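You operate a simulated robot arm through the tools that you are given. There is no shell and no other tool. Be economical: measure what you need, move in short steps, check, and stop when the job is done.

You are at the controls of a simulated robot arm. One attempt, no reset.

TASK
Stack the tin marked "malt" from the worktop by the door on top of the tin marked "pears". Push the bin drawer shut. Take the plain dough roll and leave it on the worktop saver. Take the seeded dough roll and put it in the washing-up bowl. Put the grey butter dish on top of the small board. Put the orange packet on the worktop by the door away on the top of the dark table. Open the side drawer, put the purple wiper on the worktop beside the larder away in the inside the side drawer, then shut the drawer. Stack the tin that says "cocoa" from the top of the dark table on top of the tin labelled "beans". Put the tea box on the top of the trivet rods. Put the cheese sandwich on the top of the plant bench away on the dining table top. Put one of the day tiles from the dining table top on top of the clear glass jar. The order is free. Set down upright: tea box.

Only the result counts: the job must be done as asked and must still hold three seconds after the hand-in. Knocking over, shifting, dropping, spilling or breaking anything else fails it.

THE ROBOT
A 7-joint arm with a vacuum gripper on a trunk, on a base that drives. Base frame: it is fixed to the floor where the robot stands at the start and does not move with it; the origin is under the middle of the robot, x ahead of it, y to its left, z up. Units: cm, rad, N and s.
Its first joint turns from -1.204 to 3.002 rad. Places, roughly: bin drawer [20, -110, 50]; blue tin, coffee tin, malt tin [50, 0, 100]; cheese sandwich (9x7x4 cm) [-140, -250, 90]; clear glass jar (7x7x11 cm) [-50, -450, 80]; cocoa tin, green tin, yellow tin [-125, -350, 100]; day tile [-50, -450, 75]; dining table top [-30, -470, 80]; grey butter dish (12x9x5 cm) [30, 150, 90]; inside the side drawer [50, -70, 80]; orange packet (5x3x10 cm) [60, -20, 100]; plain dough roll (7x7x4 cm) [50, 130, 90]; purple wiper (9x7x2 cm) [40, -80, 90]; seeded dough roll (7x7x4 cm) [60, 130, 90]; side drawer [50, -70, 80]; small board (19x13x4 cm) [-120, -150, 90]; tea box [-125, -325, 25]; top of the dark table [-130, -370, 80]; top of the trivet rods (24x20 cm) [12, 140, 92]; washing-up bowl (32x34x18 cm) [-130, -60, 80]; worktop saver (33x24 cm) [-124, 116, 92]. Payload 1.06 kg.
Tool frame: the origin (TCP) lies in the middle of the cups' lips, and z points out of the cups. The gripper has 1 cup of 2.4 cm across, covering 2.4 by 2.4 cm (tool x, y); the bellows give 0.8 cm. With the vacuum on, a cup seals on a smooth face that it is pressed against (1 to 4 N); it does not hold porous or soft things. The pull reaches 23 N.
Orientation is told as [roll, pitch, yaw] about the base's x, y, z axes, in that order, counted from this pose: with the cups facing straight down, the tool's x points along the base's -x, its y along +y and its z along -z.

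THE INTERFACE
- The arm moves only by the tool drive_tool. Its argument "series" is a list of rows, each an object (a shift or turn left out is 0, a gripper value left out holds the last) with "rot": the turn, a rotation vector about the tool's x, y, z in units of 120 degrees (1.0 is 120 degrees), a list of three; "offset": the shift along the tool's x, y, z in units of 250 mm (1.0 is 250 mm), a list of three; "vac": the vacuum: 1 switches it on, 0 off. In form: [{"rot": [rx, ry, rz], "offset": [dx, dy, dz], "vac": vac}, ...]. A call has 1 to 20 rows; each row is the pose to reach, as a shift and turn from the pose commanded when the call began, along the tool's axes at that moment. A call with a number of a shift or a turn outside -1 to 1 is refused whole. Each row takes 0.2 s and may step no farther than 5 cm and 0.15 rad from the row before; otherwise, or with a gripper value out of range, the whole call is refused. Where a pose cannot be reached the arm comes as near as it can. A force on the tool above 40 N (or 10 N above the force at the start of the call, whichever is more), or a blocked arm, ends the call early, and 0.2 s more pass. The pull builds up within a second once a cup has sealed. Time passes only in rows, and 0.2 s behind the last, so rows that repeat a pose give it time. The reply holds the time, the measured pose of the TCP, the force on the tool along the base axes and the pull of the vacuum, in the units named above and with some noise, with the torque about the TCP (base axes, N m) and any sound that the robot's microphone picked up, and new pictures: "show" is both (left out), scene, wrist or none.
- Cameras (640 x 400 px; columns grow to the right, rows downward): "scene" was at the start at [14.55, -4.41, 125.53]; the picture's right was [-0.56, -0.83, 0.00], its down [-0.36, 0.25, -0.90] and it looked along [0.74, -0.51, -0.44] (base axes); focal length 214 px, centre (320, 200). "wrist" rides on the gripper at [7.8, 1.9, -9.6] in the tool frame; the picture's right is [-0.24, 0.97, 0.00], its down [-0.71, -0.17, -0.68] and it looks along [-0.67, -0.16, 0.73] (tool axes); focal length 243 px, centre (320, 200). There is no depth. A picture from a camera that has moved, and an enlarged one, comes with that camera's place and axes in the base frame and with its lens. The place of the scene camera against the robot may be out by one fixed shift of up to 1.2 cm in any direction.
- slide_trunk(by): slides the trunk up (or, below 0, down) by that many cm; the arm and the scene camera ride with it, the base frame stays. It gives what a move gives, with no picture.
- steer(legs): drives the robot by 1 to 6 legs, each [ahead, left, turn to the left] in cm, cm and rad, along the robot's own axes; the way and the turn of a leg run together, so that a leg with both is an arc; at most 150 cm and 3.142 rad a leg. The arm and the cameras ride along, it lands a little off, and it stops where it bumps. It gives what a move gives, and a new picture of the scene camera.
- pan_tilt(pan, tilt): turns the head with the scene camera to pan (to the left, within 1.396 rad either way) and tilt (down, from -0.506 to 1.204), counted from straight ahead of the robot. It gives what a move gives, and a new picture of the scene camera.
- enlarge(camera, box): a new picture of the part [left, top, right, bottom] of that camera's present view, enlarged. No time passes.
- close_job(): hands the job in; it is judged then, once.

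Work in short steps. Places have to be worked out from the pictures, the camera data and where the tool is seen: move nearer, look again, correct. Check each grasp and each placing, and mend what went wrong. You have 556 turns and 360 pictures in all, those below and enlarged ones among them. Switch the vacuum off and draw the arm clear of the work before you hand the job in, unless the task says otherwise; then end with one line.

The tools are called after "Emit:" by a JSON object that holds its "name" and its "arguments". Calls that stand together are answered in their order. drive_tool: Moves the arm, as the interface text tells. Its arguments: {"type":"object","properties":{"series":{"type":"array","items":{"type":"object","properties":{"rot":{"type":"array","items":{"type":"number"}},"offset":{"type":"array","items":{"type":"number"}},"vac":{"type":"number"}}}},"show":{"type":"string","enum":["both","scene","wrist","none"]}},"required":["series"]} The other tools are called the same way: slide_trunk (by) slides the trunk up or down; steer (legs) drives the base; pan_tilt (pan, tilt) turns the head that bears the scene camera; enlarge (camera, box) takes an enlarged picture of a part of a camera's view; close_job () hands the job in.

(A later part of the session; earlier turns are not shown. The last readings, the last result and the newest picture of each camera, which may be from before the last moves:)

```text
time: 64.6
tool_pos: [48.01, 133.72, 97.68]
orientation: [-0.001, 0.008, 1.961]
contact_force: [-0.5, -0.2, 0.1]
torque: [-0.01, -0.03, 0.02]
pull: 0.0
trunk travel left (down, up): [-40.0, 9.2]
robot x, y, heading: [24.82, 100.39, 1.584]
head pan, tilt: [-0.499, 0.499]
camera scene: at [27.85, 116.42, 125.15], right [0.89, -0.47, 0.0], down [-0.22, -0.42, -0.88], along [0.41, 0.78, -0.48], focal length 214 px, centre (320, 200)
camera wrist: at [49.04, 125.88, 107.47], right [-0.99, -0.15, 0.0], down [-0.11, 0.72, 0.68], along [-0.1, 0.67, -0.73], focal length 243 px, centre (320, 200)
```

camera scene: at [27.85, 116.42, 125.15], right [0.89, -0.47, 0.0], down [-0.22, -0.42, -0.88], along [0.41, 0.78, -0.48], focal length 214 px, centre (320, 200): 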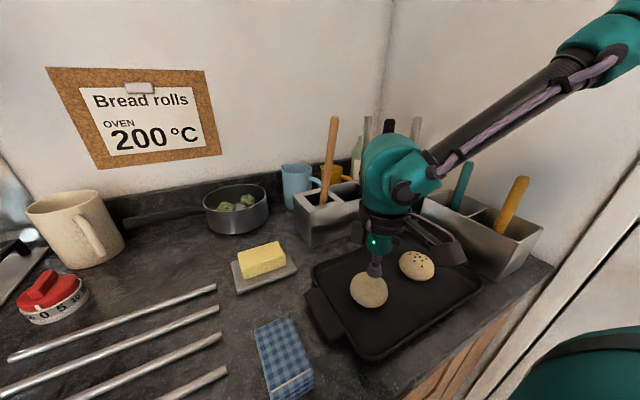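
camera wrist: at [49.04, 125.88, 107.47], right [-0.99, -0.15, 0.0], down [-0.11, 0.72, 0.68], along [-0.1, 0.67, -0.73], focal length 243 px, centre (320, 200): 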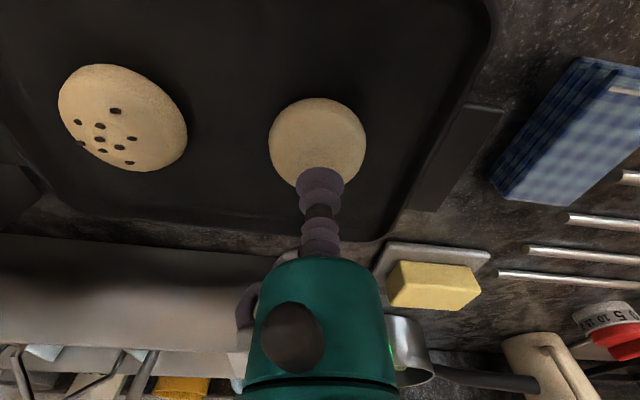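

Roll top is ~3.5 cm below; shift +0.6 in y and descend with vacuum on in small steps.

Emit:
{"name": "drive_tool", "arguments": {"series": [{"offset": [-0.022, -0.009, 0.08], "vac": 1}, {"offset": [-0.022, -0.009, 0.12]}, {"offset": [-0.022, -0.009, 0.14]}, {"offset": [-0.022, -0.009, 0.155]}, {"offset": [-0.022, -0.009, 0.165]}, {"offset": [-0.022, -0.009, 0.17]}], "show": "wrist"}}

```text
time: 65.8
tool_pos: [48.29, 134.53, 93.94]
orientation: [-0.004, 0.002, 1.961]
contact_force: [4.4, -6.1, 25.7]
torque: [0.02, 0.26, 0.07]
pull: 23.1
trunk travel left (down, up): [-40.0, 9.2]
robot x, y, heading: [24.17, 99.77, 1.585]
head pan, tilt: [-0.499, 0.499]
stopped in row 5: the force on the tool passed its limit (the readings are from after the stop); the commanded pose is now the measured one
camera wrist: at [49.37, 126.58, 103.67], right [-0.99, -0.15, 0.0], down [-0.11, 0.72, 0.69], along [-0.1, 0.68, -0.73], focal length 243 px, centre (320, 200)
```

wrist: 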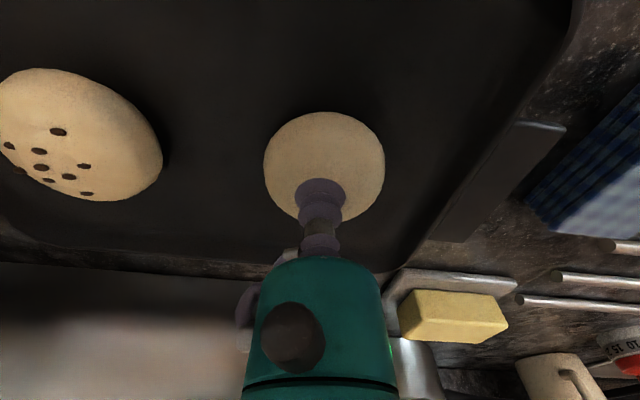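

Sealed on the dough. Lift 15 cm.

Emit:
{"name": "drive_tool", "arguments": {"series": [{"offset": [0, 0, -0.03]}, {"offset": [0, 0, -0.1]}, {"offset": [0, 0, -0.25]}, {"offset": [0, 0, -0.42]}, {"offset": [0, 0, -0.6]}, {"offset": [0.1, 0, -0.76]}, {"offset": [0.25, 0, -0.8]}]}}

```text
time: 67.4
tool_pos: [50.79, 128.89, 113.91]
orientation: [-0.002, 0.007, 1.961]
contact_force: [-0.2, -0.2, -0.5]
torque: [0.0, 0.07, 0.02]
pull: 23.6
trunk travel left (down, up): [-40.0, 9.2]
robot x, y, heading: [24.78, 100.13, 1.585]
head pan, tilt: [-0.499, 0.499]
camera scene: at [28.23, 116.36, 125.13], right [0.89, -0.47, 0.0], down [-0.22, -0.42, -0.88], along [0.41, 0.78, -0.48], focal length 214 px, centre (320, 200)
camera wrist: at [51.81, 120.99, 123.66], right [-0.99, -0.15, 0.0], down [-0.11, 0.72, 0.68], along [-0.1, 0.67, -0.73], focal length 243 px, centre (320, 200)
```

scene: 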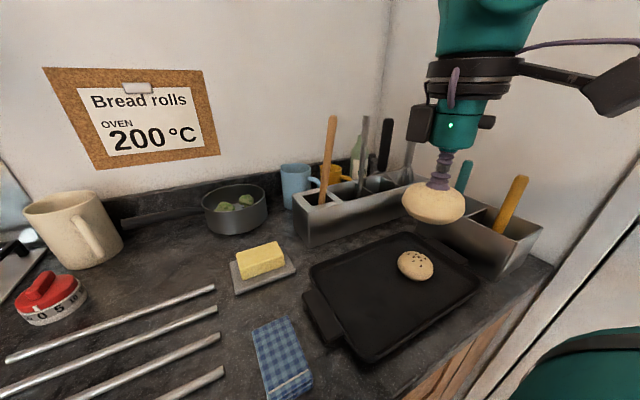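
wrist: 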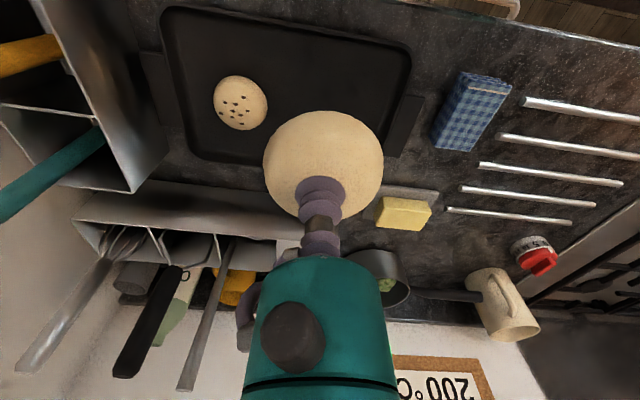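

Holding plain roll. Drive back and left toward the worktop saver at (-124,116), turning left.

Emit:
{"name": "steer", "arguments": {"legs": [[-30, 0, 0], [0, 85, 0], [0, 0, 1.6]]}}

Emit:
{"name": "pan_tilt", "arguments": {"pan": -0.6, "tilt": 0.45}}

```text
time: 77.6
tool_pos: [-91.31, 94.54, 113.85]
orientation: [-0.003, 0.006, -2.719]
contact_force: [0.0, -0.2, -0.8]
torque: [-0.01, -0.02, -0.01]
pull: 22.9
trunk travel left (down, up): [-40.0, 9.2]
robot x, y, heading: [-61.74, 69.64, -3.092]
head pan, tilt: [-0.499, 0.499]
camera scene: at [-77.54, 73.77, 125.12], right [0.44, 0.9, 0.0], down [0.43, -0.21, -0.88], along [-0.79, 0.38, -0.48], focal length 214 px, centre (320, 200)
```

scene: 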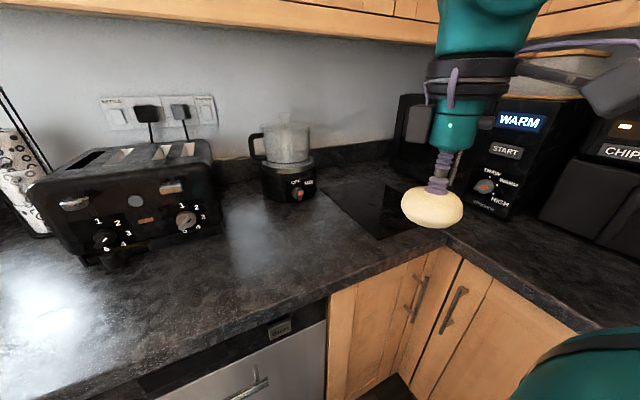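

```text
time: 78.2
tool_pos: [-91.26, 94.47, 113.84]
orientation: [-0.001, 0.006, -2.718]
contact_force: [0.3, -0.3, -1.0]
torque: [-0.02, 0.01, -0.02]
pull: 23.1
trunk travel left (down, up): [-40.0, 9.2]
robot x, y, heading: [-61.57, 69.73, -3.093]
head pan, tilt: [-0.6, 0.45]
camera scene: at [-77.18, 74.62, 125.57], right [0.52, 0.85, 0.0], down [0.37, -0.23, -0.9], along [-0.77, 0.47, -0.44], focal length 214 px, centre (320, 200)
```

scene: 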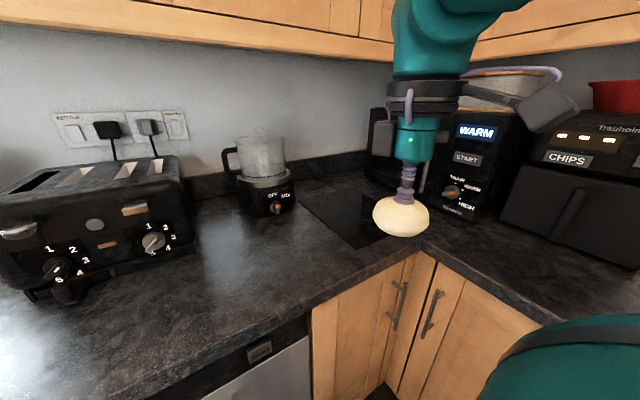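

The saver is the dark slab centred ~(-125,117). Drive nearer so it is front-right.

Emit:
{"name": "steer", "arguments": {"legs": [[0, -26, 0], [17, 0, 0]]}}

Emit:
{"name": "drive_tool", "arguments": {"series": [{"offset": [0, 0, 0.15]}], "show": "wrist"}}

```text
time: 81.2
tool_pos: [-110.04, 119.45, 113.83]
orientation: [-0.002, 0.006, -2.708]
contact_force: [-1.5, 0.8, -0.4]
torque: [0.02, -0.01, 0.01]
pull: 22.8
trunk travel left (down, up): [-40.0, 9.2]
robot x, y, heading: [-80.42, 94.36, -3.082]
head pan, tilt: [-0.6, 0.45]
camera scene: at [-95.86, 99.71, 125.56], right [0.52, 0.86, 0.0], down [0.37, -0.22, -0.9], along [-0.77, 0.46, -0.44], focal length 214 px, centre (320, 200)
```

scene: 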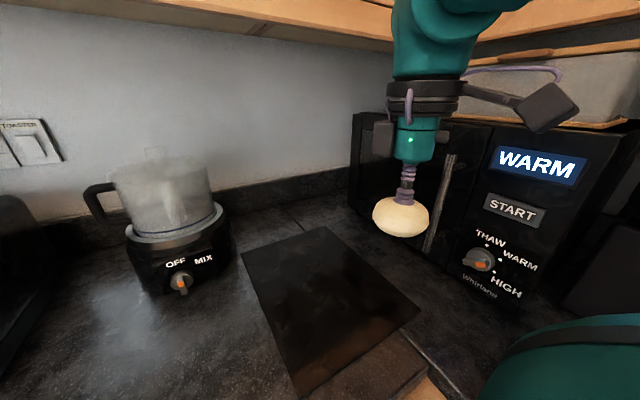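

```text
time: 81.6
tool_pos: [-109.94, 119.46, 109.96]
orientation: [-0.002, 0.006, -2.706]
contact_force: [-1.0, 0.4, -1.2]
torque: [-0.04, -0.01, -0.04]
pull: 22.9
trunk travel left (down, up): [-40.0, 9.2]
robot x, y, heading: [-80.2, 94.92, -3.08]
head pan, tilt: [-0.6, 0.45]
camera wrist: at [-102.1, 121.07, 119.73], right [0.2, -0.98, 0.0], down [-0.72, -0.14, 0.68], along [-0.67, -0.13, -0.73], focal length 243 px, centre (320, 200)
```

wrist: 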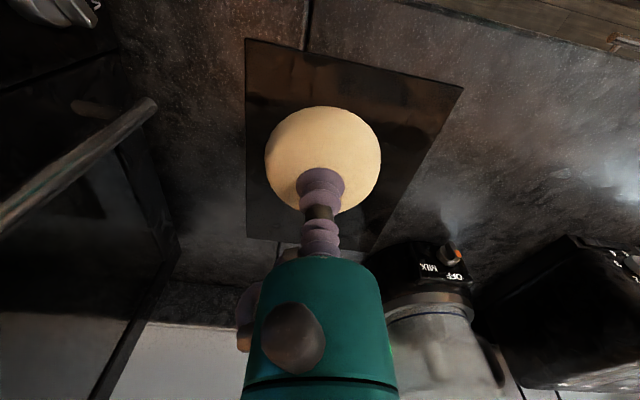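

Saver spans x -141..-108, y 103.5..127. Moving to (-119,115) then descending gently.

Emit:
{"name": "drive_tool", "arguments": {"series": [{"offset": [-0.15, 0.004, 0]}, {"offset": [-0.3, 0.008, 0.05]}, {"offset": [-0.402, 0.011, 0.15]}, {"offset": [-0.402, 0.011, 0.33]}, {"offset": [-0.402, 0.011, 0.48]}, {"offset": [-0.402, 0.011, 0.55]}]}}

```text
time: 83.0
tool_pos: [-119.04, 115.18, 96.39]
orientation: [-0.002, 0.002, -2.708]
contact_force: [0.5, 0.1, -1.2]
torque: [-0.03, -0.01, 0.01]
pull: 22.7
trunk travel left (down, up): [-40.0, 9.2]
robot x, y, heading: [-80.17, 94.67, -3.082]
head pan, tilt: [-0.6, 0.45]
camera scene: at [-95.79, 99.72, 125.57], right [0.52, 0.86, 0.0], down [0.37, -0.22, -0.9], along [-0.77, 0.46, -0.44], focal length 214 px, centre (320, 200)
camera wrist: at [-111.22, 116.64, 106.07], right [0.2, -0.98, 0.0], down [-0.72, -0.14, 0.68], along [-0.67, -0.13, -0.73], focal length 243 px, centre (320, 200)
```

scene: 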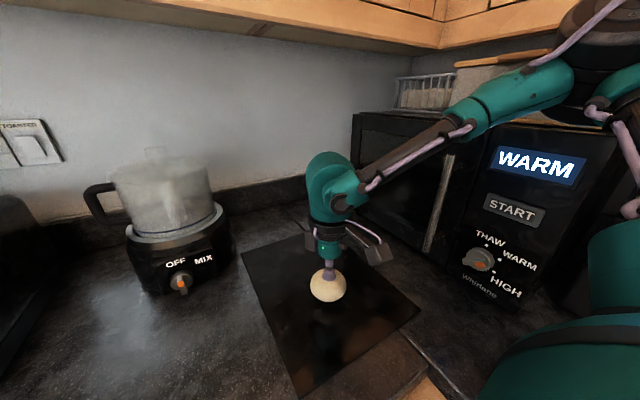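
wrist: 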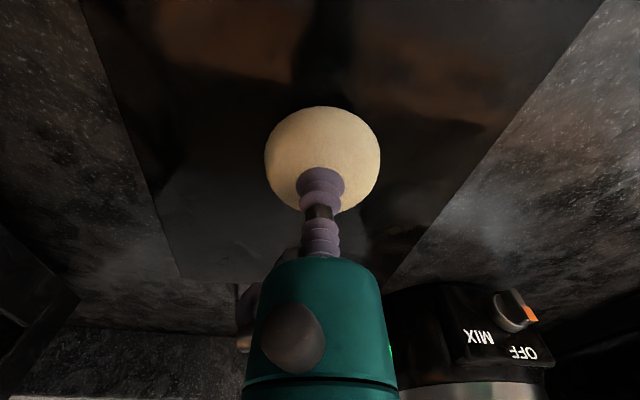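

Descend in fine steps until contact.

Emit:
{"name": "drive_tool", "arguments": {"series": [{"offset": [0, 0, 0.02]}, {"offset": [0, 0, 0.035]}, {"offset": [0, 0, 0.045]}, {"offset": [0, 0, 0.055]}, {"offset": [0, 0, 0.065]}, {"offset": [0, 0, 0.072]}], "show": "none"}}

```text
time: 84.4
tool_pos: [-118.99, 115.05, 94.61]
orientation: [-0.003, 0.003, -2.707]
contact_force: [0.3, 4.2, 16.8]
torque: [-0.03, 0.07, 0.02]
pull: 23.1
trunk travel left (down, up): [-40.0, 9.2]
robot x, y, heading: [-80.35, 94.94, -3.083]
head pan, tilt: [-0.6, 0.45]
```

Contact. Release and rise, retreating toward the robot.

Emit:
{"name": "drive_tool", "arguments": {"series": [{"offset": [0, 0, -0.01], "vac": 0}, {"offset": [0, 0, -0.012]}, {"offset": [0, 0, -0.012]}, {"offset": [0, 0, -0.012]}, {"offset": [0, 0, -0.012]}, {"offset": [0, 0, -0.06]}, {"offset": [0, 0, -0.2]}, {"offset": [0, 0, -0.38]}, {"offset": [0.15, 0, -0.5]}, {"offset": [0.3, 0, -0.6]}]}}

```text
time: 86.6
tool_pos: [-111.85, 118.14, 109.55]
orientation: [-0.001, 0.005, -2.707]
contact_force: [0.1, 0.3, 0.2]
torque: [0.02, 0.0, -0.01]
pull: 0.1
trunk travel left (down, up): [-40.0, 9.2]
robot x, y, heading: [-79.94, 94.96, -3.082]
head pan, tilt: [-0.6, 0.45]
camera scene: at [-95.73, 99.73, 125.58], right [0.52, 0.86, 0.0], down [0.37, -0.22, -0.9], along [-0.77, 0.46, -0.43], focal length 214 px, centre (320, 200)
camera wrist: at [-104.19, 119.74, 119.3], right [0.2, -0.98, 0.0], down [-0.72, -0.14, 0.68], along [-0.67, -0.13, -0.73], focal length 243 px, centre (320, 200)
```

scene: 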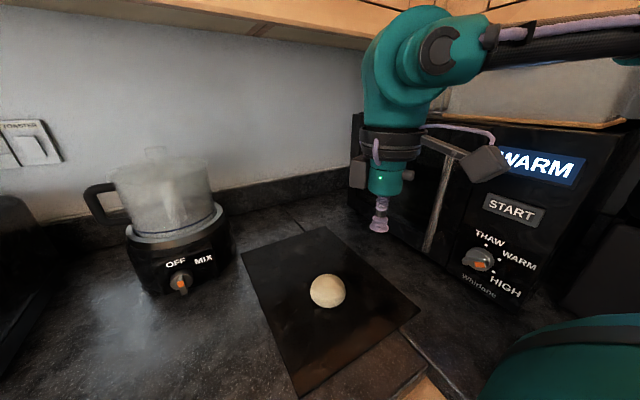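
wrist: 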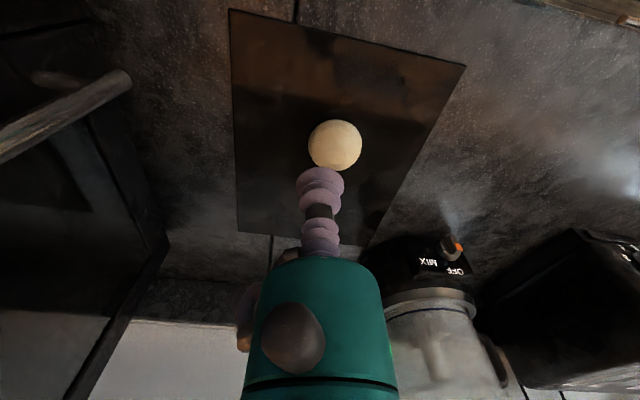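

Plain roll is on the saver. Go back for the seeded roll.

Emit:
{"name": "drive_tool", "arguments": {"series": [{"offset": [0.1, 0, -0.1]}, {"offset": [0.1, 0, -0.2]}, {"offset": [0.1, 0, -0.3]}], "show": "none"}}

Emit:
{"name": "steer", "arguments": {"legs": [[-18, 0, 0], [0, 25, 0], [0, 0, -1.616], [0, -87, 0], [27, 0, 0]]}}

Emit:
{"name": "drive_tool", "arguments": {"series": [{"offset": [0, 0, 0]}], "show": "wrist"}}

```text
time: 87.4
tool_pos: [-109.9, 119.21, 117.04]
orientation: [-0.001, 0.005, -2.707]
contact_force: [0.1, 0.9, 0.0]
torque: [-0.02, 0.0, -0.02]
pull: 0.1
trunk travel left (down, up): [-40.0, 9.2]
robot x, y, heading: [-80.15, 94.47, -3.085]
head pan, tilt: [-0.6, 0.45]
```

```text
time: 99.9
tool_pos: [49.34, 128.4, 117.06]
orientation: [-0.001, 0.004, 1.972]
contact_force: [0.6, 0.8, -0.2]
torque: [-0.04, 0.0, -0.05]
pull: 0.1
trunk travel left (down, up): [-40.0, 9.2]
robot x, y, heading: [24.07, 99.58, 1.596]
head pan, tilt: [-0.6, 0.45]
camera scene: at [28.12, 115.26, 125.56], right [0.84, -0.54, 0.0], down [-0.24, -0.37, -0.9], along [0.49, 0.76, -0.44], focal length 214 px, centre (320, 200)
```

scene: 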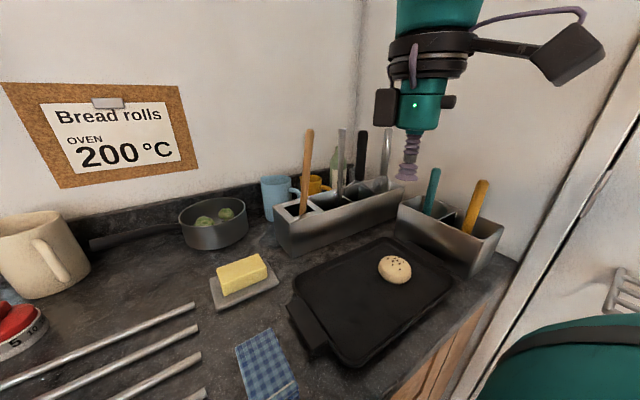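

```text
time: 100.3
tool_pos: [49.31, 128.43, 117.09]
orientation: [-0.001, 0.006, 1.97]
contact_force: [-0.1, -0.1, 0.8]
torque: [-0.02, -0.01, -0.03]
pull: 0.1
trunk travel left (down, up): [-40.0, 9.2]
robot x, y, heading: [23.83, 99.46, 1.599]
head pan, tilt: [-0.6, 0.45]
camera wrist: at [50.48, 120.5, 126.74], right [-0.99, -0.16, 0.0], down [-0.12, 0.72, 0.68], along [-0.11, 0.67, -0.73], focal length 243 px, centre (320, 200)
```

wrist: 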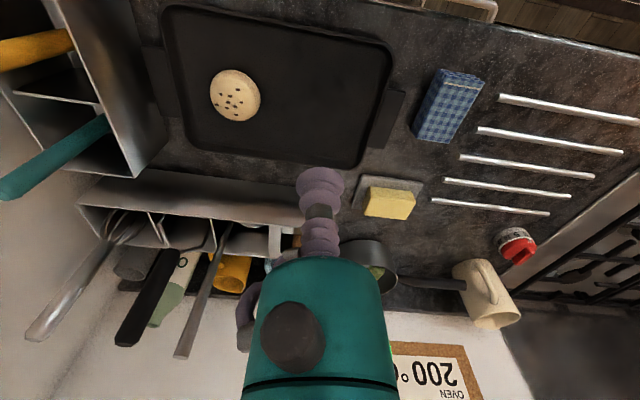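

Seeded roll at ≈(60.2,134.2). Drive right 9 cm and approach above it.

Emit:
{"name": "steer", "arguments": {"legs": [[0, -9, 0]]}}

```text
time: 101.4
tool_pos: [58.34, 128.56, 117.02]
orientation: [-0.002, 0.004, 1.97]
contact_force: [1.4, 0.3, -0.5]
torque: [-0.02, 0.03, -0.01]
pull: 0.1
trunk travel left (down, up): [-40.0, 9.2]
robot x, y, heading: [32.85, 99.51, 1.597]
head pan, tilt: [-0.6, 0.45]
camera scene: at [37.21, 115.43, 125.57], right [0.84, -0.54, 0.0], down [-0.24, -0.37, -0.9], along [0.49, 0.76, -0.44], focal length 214 px, centre (320, 200)
```

scene: 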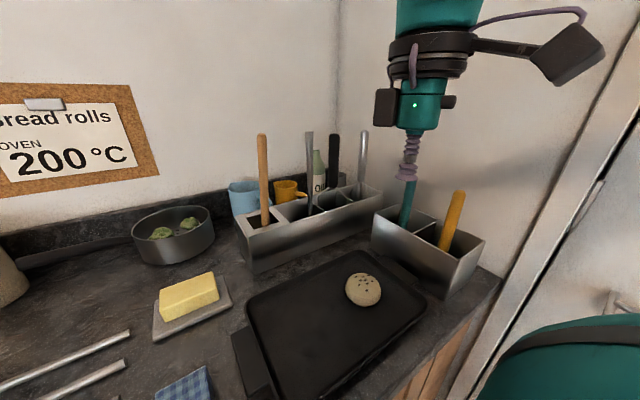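

Emit:
{"name": "drive_tool", "arguments": {"series": [{"offset": [-0.04, -0.038, 0.17]}, {"offset": [-0.081, -0.076, 0.34]}, {"offset": [-0.122, -0.114, 0.52]}, {"offset": [-0.162, -0.151, 0.68]}]}}

```text
time: 102.4
tool_pos: [60.32, 133.74, 100.07]
orientation: [-0.001, 0.004, 1.97]
contact_force: [0.8, 0.3, 0.0]
torque: [0.03, 0.0, 0.02]
pull: 0.0
trunk travel left (down, up): [-40.0, 9.2]
robot x, y, heading: [32.69, 99.52, 1.592]
head pan, tilt: [-0.6, 0.45]
camera scene: at [37.13, 115.46, 125.57], right [0.84, -0.54, 0.0], down [-0.24, -0.37, -0.9], along [0.49, 0.76, -0.44], focal length 214 px, centre (320, 200)
camera wrist: at [61.48, 125.88, 109.83], right [-0.99, -0.16, 0.0], down [-0.12, 0.72, 0.68], along [-0.11, 0.67, -0.73], focal length 243 px, centre (320, 200)
```

scene: 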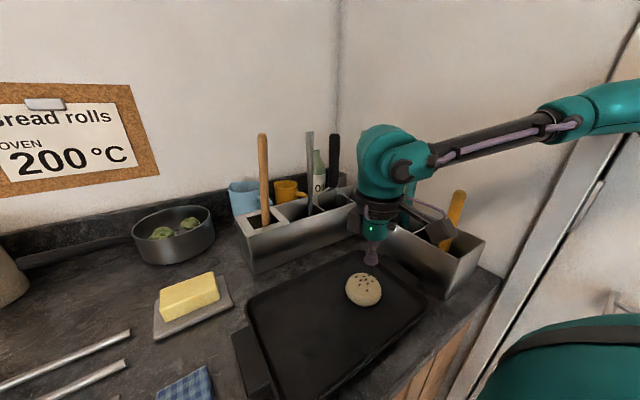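
wrist: 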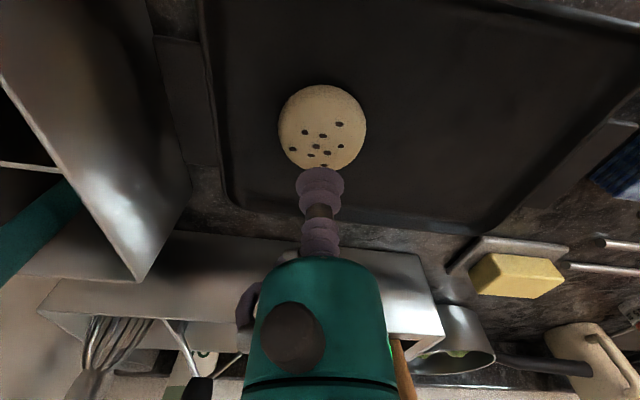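

Near half of the roll is seed-free; target just in front of its centre. Descend with vacuum.

Emit:
{"name": "drive_tool", "arguments": {"series": [{"offset": [-0.009, 0.009, 0.1], "vac": 1}, {"offset": [-0.009, 0.009, 0.2]}, {"offset": [-0.009, 0.009, 0.215]}, {"offset": [-0.009, 0.009, 0.228]}, {"offset": [-0.009, 0.009, 0.238]}, {"offset": [-0.009, 0.009, 0.246]}, {"offset": [-0.009, 0.009, 0.252]}, {"offset": [-0.009, 0.009, 0.252]}], "show": "wrist"}}

```text
time: 104.2
tool_pos: [60.03, 133.67, 93.91]
orientation: [-0.006, 0.0, 1.97]
contact_force: [1.9, -4.7, 36.1]
torque: [0.38, 0.01, -0.05]
pull: 22.9
trunk travel left (down, up): [-40.0, 9.2]
robot x, y, heading: [32.56, 99.53, 1.595]
head pan, tilt: [-0.6, 0.45]
camera wrist: at [61.15, 125.83, 103.59], right [-0.99, -0.16, -0.01], down [-0.12, 0.72, 0.69], along [-0.11, 0.68, -0.73], focal length 243 px, centre (320, 200)
```

wrist: 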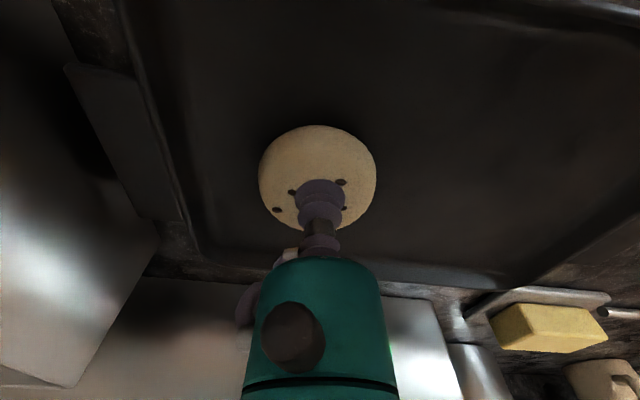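

Sealed. Lift away from the utensils.

Emit:
{"name": "drive_tool", "arguments": {"series": [{"offset": [0, 0, -0.03]}, {"offset": [0, 0, -0.1]}, {"offset": [0, 0, -0.25]}, {"offset": [0, 0, -0.42]}, {"offset": [0, 0, -0.6]}, {"offset": [0.1, 0, -0.76]}, {"offset": [0.25, 0, -0.86]}], "show": "scene"}}

```text
time: 105.8
tool_pos: [62.71, 128.06, 115.06]
orientation: [-0.002, 0.005, 1.971]
contact_force: [0.5, 0.7, -0.9]
torque: [0.03, 0.02, 0.0]
pull: 23.0
trunk travel left (down, up): [-40.0, 9.2]
robot x, y, heading: [32.64, 99.28, 1.593]
head pan, tilt: [-0.6, 0.45]
camera scene: at [37.14, 115.37, 125.58], right [0.84, -0.54, 0.0], down [-0.24, -0.36, -0.9], along [0.49, 0.76, -0.43], focal length 214 px, centre (320, 200)
```

scene: 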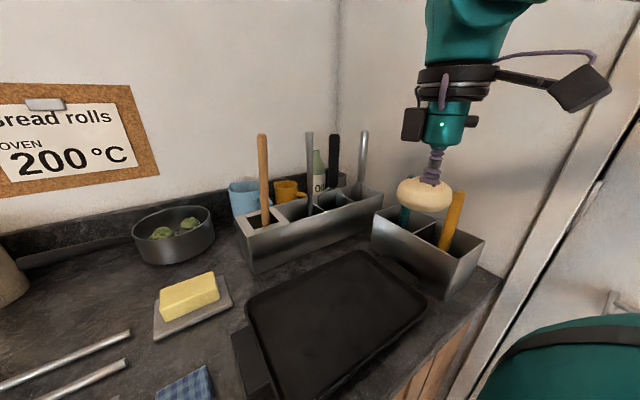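

Seeded roll held. Drive to the sink area facing -x.

Emit:
{"name": "steer", "arguments": {"legs": [[-29, 0, 0], [0, 90, 0], [0, 0, 1.545], [0, 145, 0]]}}

Emit:
{"name": "pan_tilt", "arguments": {"pan": -0.4, "tilt": 0.5}}

```text
time: 122.8
tool_pos: [-87.48, -47.31, 115.06]
orientation: [-0.002, 0.004, -2.773]
contact_force: [0.5, 0.5, -0.8]
torque: [0.0, 0.03, 0.01]
pull: 22.8
trunk travel left (down, up): [-40.0, 9.2]
robot x, y, heading: [-59.51, -77.95, 3.137]
head pan, tilt: [-0.6, 0.45]
camera scene: at [-75.23, -72.0, 125.57], right [0.57, 0.82, 0.0], down [0.36, -0.25, -0.9], along [-0.74, 0.51, -0.44], focal length 214 px, centre (320, 200)
```

scene: 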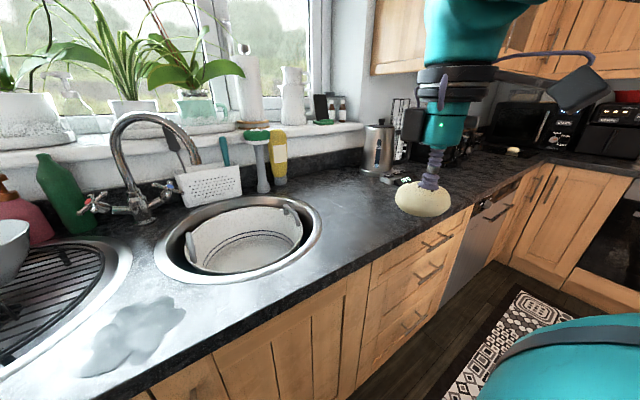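

```text
time: 123.5
tool_pos: [-87.51, -47.19, 115.1]
orientation: [-0.001, 0.006, -2.773]
contact_force: [0.7, -0.5, -0.5]
torque: [0.0, 0.02, 0.01]
pull: 22.7
trunk travel left (down, up): [-40.0, 9.2]
robot x, y, heading: [-59.76, -77.93, 3.137]
head pan, tilt: [-0.4, 0.499]
camera scene: at [-76.04, -73.63, 125.13], right [0.4, 0.92, 0.0], down [0.44, -0.19, -0.88], along [-0.81, 0.35, -0.48], focal length 214 px, centre (320, 200)
```

scene: 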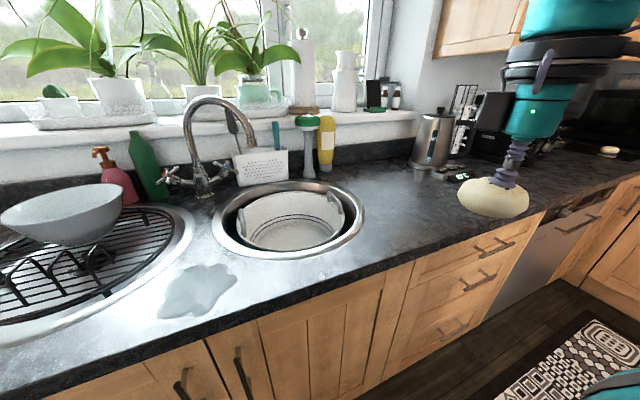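

The bowl sits in the round sink, centre ≈(-134,-58), near rim x≈-118. Drive nearer.

Emit:
{"name": "steer", "arguments": {"legs": [[0, -5, 0], [21, 0, 0]]}}

Emit:
{"name": "drive_tool", "arguments": {"series": [{"offset": [0, 0, 0]}], "show": "wrist"}}

```text
time: 125.7
tool_pos: [-108.39, -42.16, 115.06]
orientation: [-0.001, 0.006, -2.774]
contact_force: [-0.5, 0.0, -1.4]
torque: [0.0, 0.04, -0.02]
pull: 23.0
trunk travel left (down, up): [-40.0, 9.2]
robot x, y, heading: [-80.45, -73.17, 3.137]
head pan, tilt: [-0.4, 0.499]
camera scene: at [-96.95, -68.49, 125.11], right [0.4, 0.92, 0.0], down [0.44, -0.19, -0.88], along [-0.81, 0.35, -0.48], focal length 214 px, centre (320, 200)
```

scene: 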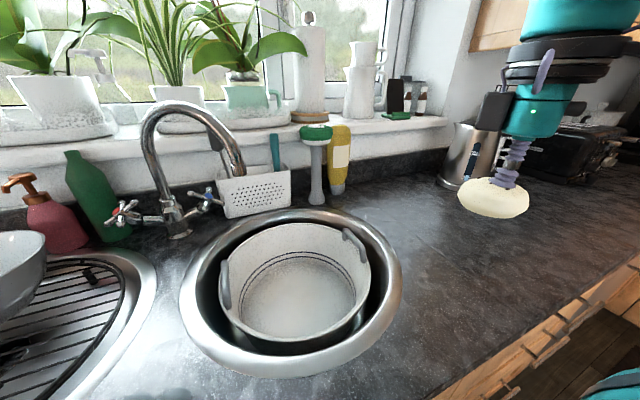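

```text
time: 126.1
tool_pos: [-108.37, -42.14, 115.06]
orientation: [-0.004, 0.005, -2.774]
contact_force: [0.3, 1.8, -1.0]
torque: [0.01, 0.03, 0.01]
pull: 23.0
trunk travel left (down, up): [-40.0, 9.2]
robot x, y, heading: [-80.67, -72.84, 3.132]
head pan, tilt: [-0.4, 0.499]
camera wrist: at [-100.47, -41.09, 124.84], right [0.13, -0.99, 0.0], down [-0.72, -0.1, 0.68], along [-0.68, -0.09, -0.73], focal length 243 px, centre (320, 200)
```

wrist: 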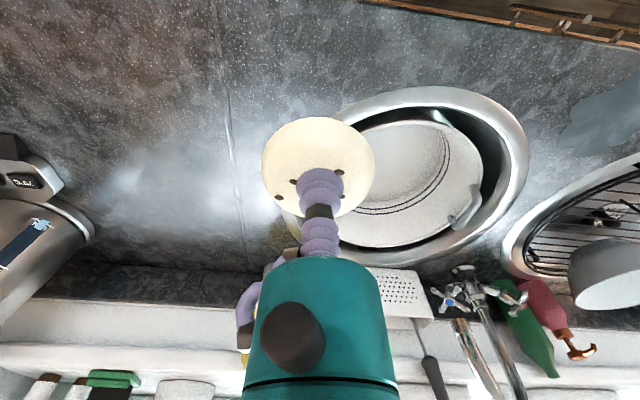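

Move toward over the bowl at (-126,-60), staying at z=115.

Emit:
{"name": "drive_tool", "arguments": {"series": [{"offset": [-0.152, 0.069, 0]}, {"offset": [-0.305, 0.138, 0]}, {"offset": [-0.457, 0.207, 0]}, {"offset": [-0.609, 0.277, 0]}, {"offset": [-0.762, 0.346, 0]}, {"offset": [-0.914, 0.415, 0]}]}}

```text
time: 127.5
tool_pos: [-126.04, -60.08, 114.91]
orientation: [-0.001, 0.004, -2.776]
contact_force: [-0.1, -0.4, -0.5]
torque: [-0.01, 0.02, 0.01]
pull: 23.3
trunk travel left (down, up): [-40.0, 9.2]
robot x, y, heading: [-80.67, -72.69, 3.136]
head pan, tilt: [-0.4, 0.499]
camera scene: at [-96.99, -68.5, 125.1], right [0.4, 0.92, 0.0], down [0.44, -0.19, -0.88], along [-0.81, 0.35, -0.48], focal length 214 px, centre (320, 200)
camera wrist: at [-118.22, -59.04, 124.62], right [0.13, -0.99, 0.0], down [-0.73, -0.1, 0.68], along [-0.68, -0.08, -0.73], focal length 243 px, centre (320, 200)
```

scene: 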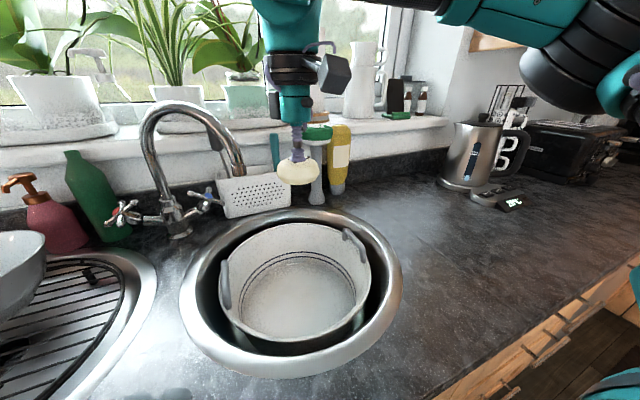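
wrist: 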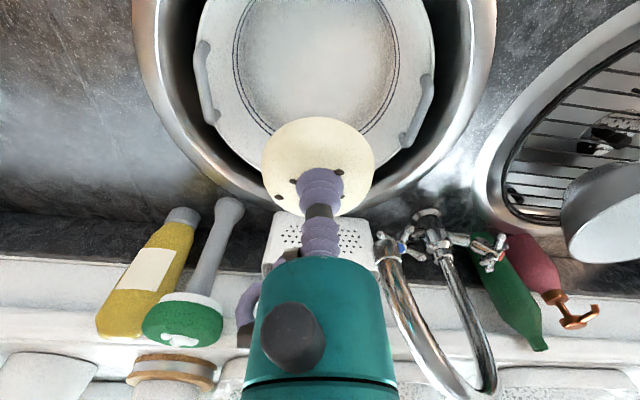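

Bowl centre ≈(-131,-59.6). Shift 2 cm further in and lower the trunk by 25.

Emit:
{"name": "drive_tool", "arguments": {"series": [{"offset": [-0.075, 0.029, 0]}], "show": "none"}}

Emit:
{"name": "slide_trunk", "arguments": {"by": -22}}

Emit:
{"name": "drive_tool", "arguments": {"series": [{"offset": [0, 0, 0]}]}}

```text
time: 127.9
tool_pos: [-126.69, -60.76, 114.9]
orientation: [-0.001, 0.003, -2.774]
contact_force: [-0.6, -0.3, -0.2]
torque: [-0.02, 0.04, 0.0]
pull: 23.0
out of reach, approached as far as the arm can: row 1
trunk travel left (down, up): [-40.0, 9.2]
robot x, y, heading: [-80.33, -73.0, 3.134]
head pan, tilt: [-0.4, 0.499]
```

```text
time: 130.2
tool_pos: [-126.58, -60.63, 93.07]
orientation: [-0.001, 0.004, -2.775]
contact_force: [-0.4, 0.1, -0.8]
torque: [0.04, 0.01, 0.04]
pull: 22.9
trunk travel left (down, up): [-18.0, 31.2]
robot x, y, heading: [-80.66, -73.06, 3.132]
head pan, tilt: [-0.4, 0.499]
```

```text
time: 130.6
tool_pos: [-126.78, -60.71, 92.95]
orientation: [-0.002, 0.004, -2.773]
contact_force: [-0.9, 0.8, -0.5]
torque: [0.01, 0.04, -0.03]
pull: 23.0
trunk travel left (down, up): [-18.0, 31.2]
robot x, y, heading: [-80.79, -73.07, 3.133]
head pan, tilt: [-0.4, 0.499]
camera scene: at [-102.76, -68.45, 102.6], right [0.4, 0.92, 0.0], down [0.44, -0.19, -0.88], along [-0.81, 0.35, -0.48], focal length 214 px, centre (320, 200)
camera wrist: at [-118.8, -59.65, 102.74], right [0.13, -0.99, 0.0], down [-0.72, -0.1, 0.68], along [-0.68, -0.09, -0.73], focal length 243 px, centre (320, 200)
```

scene: 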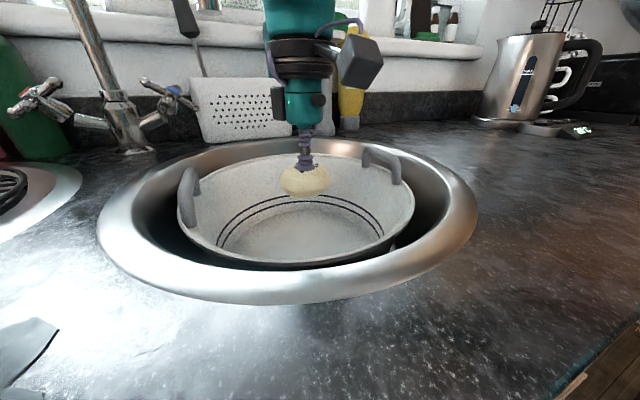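
wrist: 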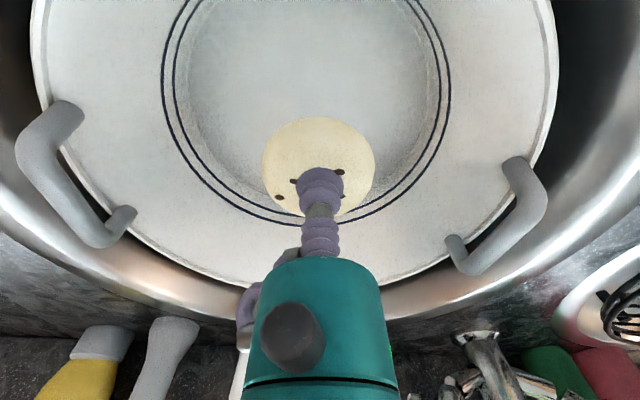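

Over the bowl interior. Lower the trunk 11 more, then fine descent.

Emit:
{"name": "slide_trunk", "arguments": {"by": -11}}

Emit:
{"name": "drive_tool", "arguments": {"series": [{"offset": [0, 0, 0.02]}]}}

```text
time: 132.0
tool_pos: [-123.49, -60.91, 83.43]
orientation: [-0.015, -0.022, -2.771]
contact_force: [0.0, 0.7, -0.5]
torque: [0.01, 0.0, 0.01]
pull: 23.2
trunk travel left (down, up): [-7.0, 42.2]
robot x, y, heading: [-80.2, -73.25, 3.131]
head pan, tilt: [-0.4, 0.499]
```

```text
time: 132.6
tool_pos: [-123.66, -60.8, 82.54]
orientation: [-0.01, -0.019, -2.772]
contact_force: [1.0, 0.2, -0.2]
torque: [0.03, 0.03, -0.02]
pull: 22.6
trunk travel left (down, up): [-7.0, 42.2]
robot x, y, heading: [-79.44, -72.63, 3.132]
head pan, tilt: [-0.4, 0.499]
stopped in row 1: the arm was blocked; the commanded pose is now the measured one
camera scene: at [-103.28, -68.86, 95.68], right [0.37, 0.93, -0.01], down [-0.06, 0.02, -1.0], along [-0.93, 0.37, 0.07], focal length 214 px, centre (320, 200)
camera wrist: at [-115.49, -59.8, 92.13], right [0.13, -0.99, -0.01], down [-0.71, -0.1, 0.7], along [-0.69, -0.09, -0.71], focal length 243 px, centre (320, 200)
```

scene: 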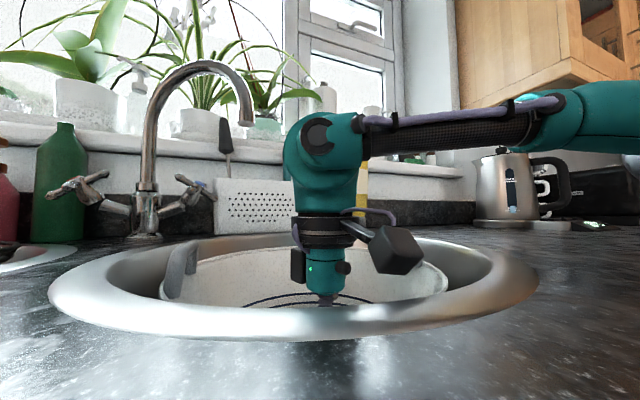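
wrist: 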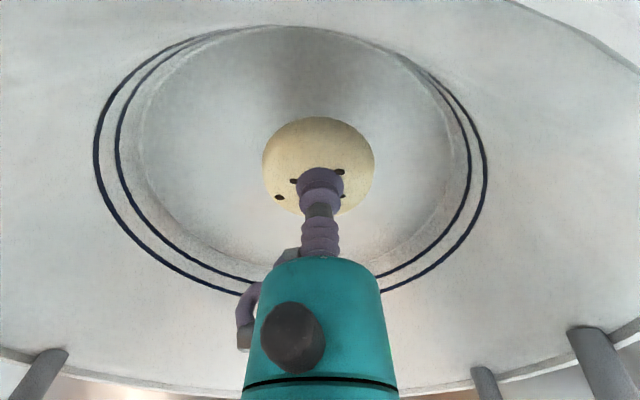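

The head was touching the counter as the trunk lowered. Raise the trunk 9 cm, and descend with the arm instead.

Emit:
{"name": "slide_trunk", "arguments": {"by": 9}}

Emit:
{"name": "pan_tilt", "arguments": {"pan": -0.4, "tilt": 0.5}}

```text
time: 133.9
tool_pos: [-125.96, -60.73, 90.45]
orientation: [-0.002, 0.003, -2.775]
contact_force: [0.0, 0.8, -1.7]
torque: [0.05, 0.07, -0.02]
pull: 22.7
trunk travel left (down, up): [-16.0, 33.2]
robot x, y, heading: [-79.79, -73.06, 3.134]
head pan, tilt: [-0.4, 0.499]
```

```text
time: 134.5
tool_pos: [-125.71, -60.7, 90.53]
orientation: [-0.002, 0.002, -2.774]
contact_force: [-0.3, 0.1, -0.1]
torque: [0.02, 0.05, 0.01]
pull: 23.3
trunk travel left (down, up): [-16.0, 33.2]
robot x, y, heading: [-79.72, -72.96, 3.139]
head pan, tilt: [-0.4, 0.499]
camera scene: at [-102.59, -68.47, 100.35], right [0.4, 0.92, 0.0], down [0.44, -0.19, -0.88], along [-0.81, 0.35, -0.48], focal length 214 px, centre (320, 200)
```

scene: 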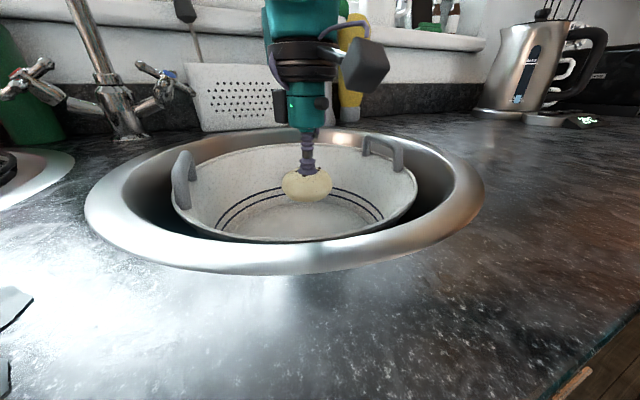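

Everything is back to normal. Descend with the arm in steps into the bowl.

Emit:
{"name": "drive_tool", "arguments": {"series": [{"offset": [0, 0, 0.12]}, {"offset": [0, 0, 0.24]}, {"offset": [0, 0, 0.34]}, {"offset": [0, 0, 0.4]}, {"offset": [0, 0, 0.44]}]}}

```text
time: 135.7
tool_pos: [-125.88, -60.56, 79.39]
orientation: [-0.003, 0.003, -2.77]
contact_force: [-0.4, -0.8, -0.2]
torque: [-0.01, 0.03, 0.02]
pull: 22.6
trunk travel left (down, up): [-16.0, 33.2]
robot x, y, heading: [-79.48, -73.19, 3.134]
head pan, tilt: [-0.4, 0.499]
camera scene: at [-102.6, -68.47, 100.35], right [0.4, 0.92, 0.0], down [0.44, -0.19, -0.88], along [-0.81, 0.35, -0.48], focal length 214 px, centre (320, 200)
camera wrist: at [-117.88, -59.58, 89.14], right [0.13, -0.99, 0.0], down [-0.72, -0.1, 0.68], along [-0.68, -0.09, -0.73], focal length 243 px, centre (320, 200)
```

scene: 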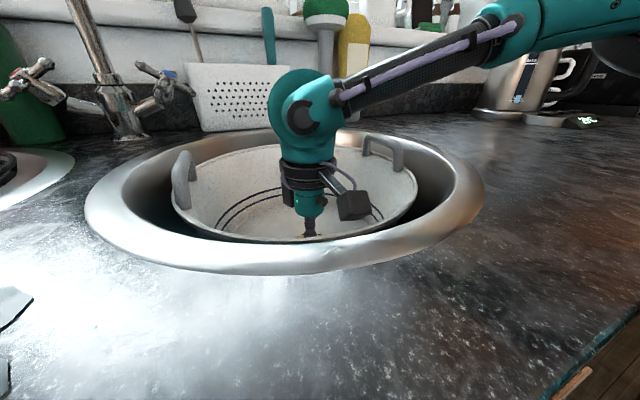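
wrist: 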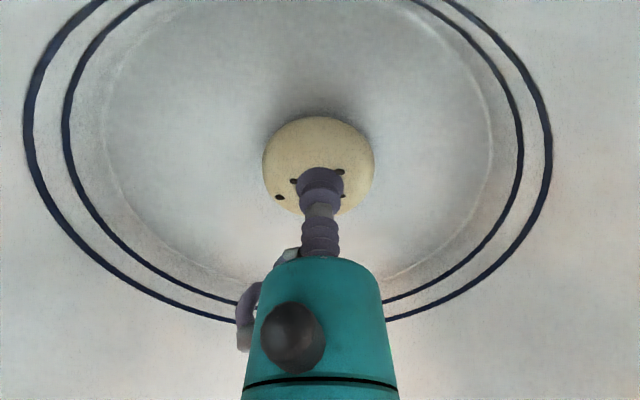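

Emit:
{"name": "drive_tool", "arguments": {"series": [{"offset": [0, 0, 0.02]}, {"offset": [0, 0, 0.04]}, {"offset": [0, 0, 0.06]}, {"offset": [0, 0, 0.08]}, {"offset": [0, 0, 0.1]}, {"offset": [0, 0, 0.115]}, {"offset": [0, 0, 0.13]}], "show": "wrist"}}

```text
time: 136.4
tool_pos: [-125.91, -60.61, 78.8]
orientation: [-0.004, -0.008, -2.774]
contact_force: [-2.2, 0.2, 12.6]
torque: [0.21, -0.71, 0.01]
pull: 22.8
trunk travel left (down, up): [-16.0, 33.2]
robot x, y, heading: [-79.5, -73.1, 3.134]
head pan, tilt: [-0.4, 0.499]
stopped in row 3: the force on the tool passed its limit (the readings are from after the stop); the commanded pose is now the measured one
camera wrist: at [-117.95, -59.63, 88.5], right [0.13, -0.99, 0.0], down [-0.72, -0.1, 0.69], along [-0.69, -0.09, -0.72], focal length 243 px, centre (320, 200)
```

wrist: 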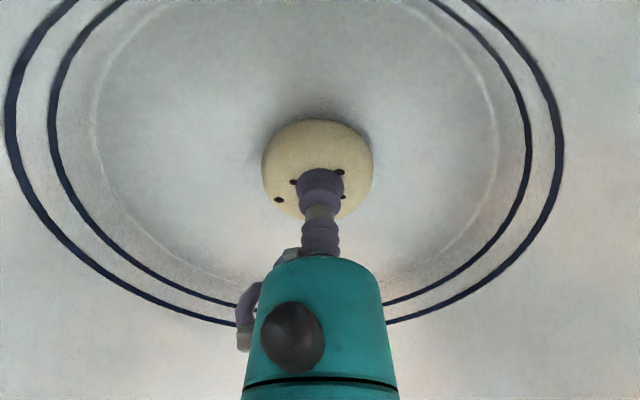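

Contact with the bowl floor. Release and rise straight up.

Emit:
{"name": "drive_tool", "arguments": {"series": [{"offset": [0, 0, -0.005], "vac": 0}, {"offset": [0, 0, -0.01]}, {"offset": [0, 0, -0.01]}, {"offset": [0, 0, -0.01]}, {"offset": [0, 0, -0.01]}, {"offset": [0, 0, -0.06]}, {"offset": [0, 0, -0.2]}, {"offset": [0, 0, -0.38]}, {"offset": [0, 0, -0.56]}, {"offset": [0, 0, -0.7]}], "show": "wrist"}}

Emit:
{"name": "slide_trunk", "arguments": {"by": 24}}

```text
time: 138.6
tool_pos: [-125.73, -60.69, 96.17]
orientation: [-0.004, -0.001, -2.773]
contact_force: [0.3, 0.5, -1.2]
torque: [0.02, 0.0, 0.01]
pull: 0.0
trunk travel left (down, up): [-16.0, 33.2]
robot x, y, heading: [-79.82, -72.6, 3.133]
head pan, tilt: [-0.4, 0.499]
camera wrist: at [-117.82, -59.65, 105.83], right [0.13, -0.99, 0.0], down [-0.72, -0.1, 0.69], along [-0.68, -0.09, -0.73], focal length 243 px, centre (320, 200)
```

wrist: 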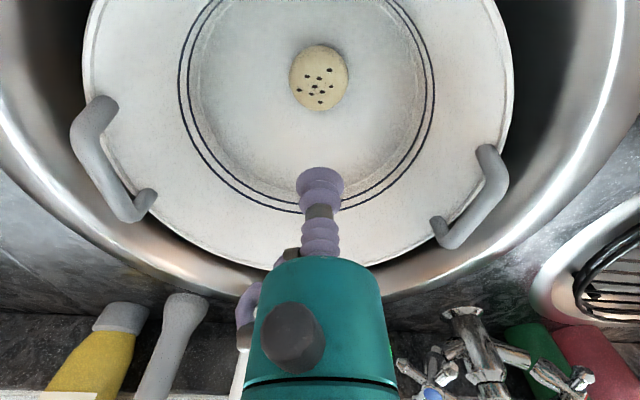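

```text
time: 141.1
tool_pos: [-120.59, -60.55, 127.04]
orientation: [-0.073, -0.184, -2.77]
contact_force: [-0.3, 0.0, -0.1]
torque: [-0.02, 0.01, -0.02]
pull: 0.1
trunk travel left (down, up): [-40.0, 9.2]
robot x, y, heading: [-79.52, -72.79, 3.136]
head pan, tilt: [-0.4, 0.499]
```

The tool got slightly tilted; retract it toward the robot and level it.

Emit:
{"name": "drive_tool", "arguments": {"series": [{"offset": [0, 0, 0.05]}], "show": "scene"}}

```text
time: 141.5
tool_pos: [-120.67, -60.6, 125.83]
orientation: [-0.074, -0.188, -2.767]
contact_force: [-0.1, 0.5, 0.4]
torque: [-0.01, 0.03, -0.01]
pull: 0.1
trunk travel left (down, up): [-40.0, 9.2]
robot x, y, heading: [-79.71, -73.02, 3.131]
head pan, tilt: [-0.4, 0.499]
camera scene: at [-96.0, -68.5, 125.12], right [0.4, 0.92, 0.0], down [0.44, -0.19, -0.88], along [-0.81, 0.35, -0.48], focal length 214 px, centre (320, 200)
```

scene: 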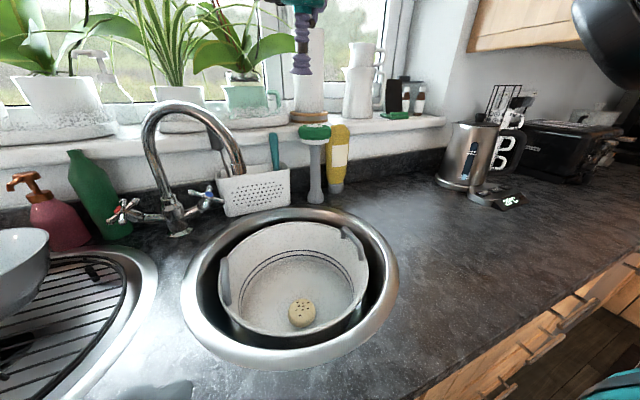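

Emit:
{"name": "drive_tool", "arguments": {"series": [{"rot": [-0.018, 0.045, 0], "offset": [0.06, 0, 0]}, {"rot": [-0.0353, 0.0898, 0], "offset": [0.15, 0, 0.04]}, {"rot": [-0.0353, 0.0898, 0], "offset": [0.3, 0, 0.08]}], "show": "none"}}

```text
time: 142.3
tool_pos: [-114.12, -57.81, 122.4]
orientation: [0.003, 0.0, -2.776]
contact_force: [0.3, 0.2, 0.2]
torque: [0.01, -0.01, -0.03]
pull: 0.1
trunk travel left (down, up): [-40.0, 9.2]
robot x, y, heading: [-79.66, -72.86, 3.133]
head pan, tilt: [-0.4, 0.499]
```

Now for the butter dish: drive back to the oven-side counter, with heading ≈2.2 so the dish lies front-right.

Emit:
{"name": "steer", "arguments": {"legs": [[-20, 0, 0], [0, -145, 0], [0, 0, -0.93], [-35.5, -88, 0]]}}

Emit:
{"name": "pan_tilt", "arguments": {"pan": -0.7, "tilt": 0.6}}

Emit:
{"name": "drive_tool", "arguments": {"series": [{"offset": [0, 0, 0]}], "show": "wrist"}}

```text
time: 157.7
tool_pos: [22.57, 135.32, 122.42]
orientation: [0.002, 0.002, 2.597]
contact_force: [0.6, -0.2, -1.2]
torque: [-0.01, 0.02, 0.01]
pull: 0.0
trunk travel left (down, up): [-40.0, 9.2]
robot x, y, heading: [31.77, 98.84, 2.226]
head pan, tilt: [-0.4, 0.499]
camera scene: at [24.62, 114.35, 125.13], right [0.97, 0.25, 0.0], down [0.12, -0.46, -0.88], along [-0.22, 0.85, -0.48], focal length 214 px, centre (320, 200)
```

scene: 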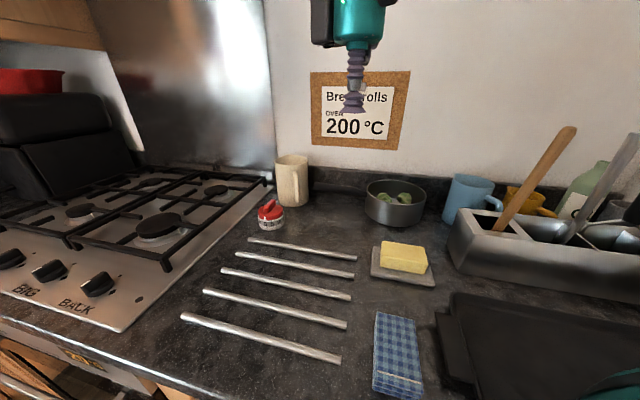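

```text
time: 158.5
tool_pos: [22.55, 135.32, 122.48]
orientation: [0.005, 0.003, 2.597]
contact_force: [-0.8, -0.3, -0.1]
torque: [0.03, -0.01, -0.02]
pull: 0.1
trunk travel left (down, up): [-40.0, 9.2]
robot x, y, heading: [31.83, 98.95, 2.228]
head pan, tilt: [-0.7, 0.6]
camera scene: at [27.29, 114.37, 124.22], right [1.0, -0.05, 0.0], down [-0.03, -0.56, -0.83], along [0.04, 0.82, -0.56], focal length 214 px, centre (320, 200)
```

scene: 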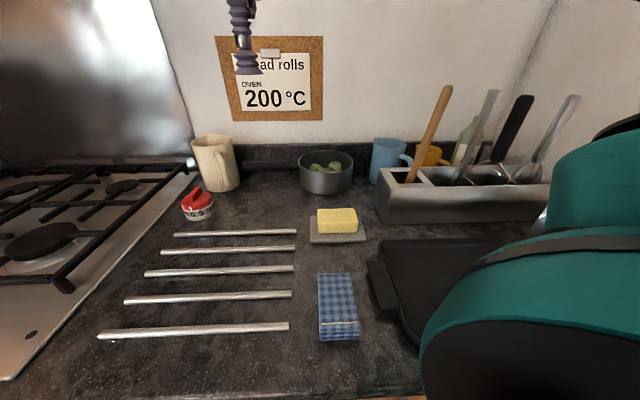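

```text
time: 158.9
tool_pos: [22.52, 135.27, 122.42]
orientation: [0.001, 0.003, 2.596]
contact_force: [0.0, 0.2, -0.3]
torque: [0.02, -0.01, 0.0]
pull: 0.0
trunk travel left (down, up): [-40.0, 9.2]
robot x, y, heading: [31.55, 98.71, 2.233]
head pan, tilt: [-0.7, 0.6]
camera wrist: at [28.19, 129.69, 132.18], right [-0.7, -0.71, 0.0], down [-0.52, 0.51, 0.68], along [-0.49, 0.48, -0.73], focal length 243 px, centre (320, 200)
```

wrist: 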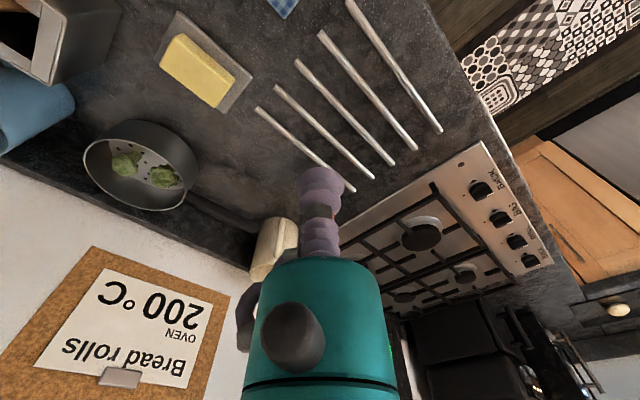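

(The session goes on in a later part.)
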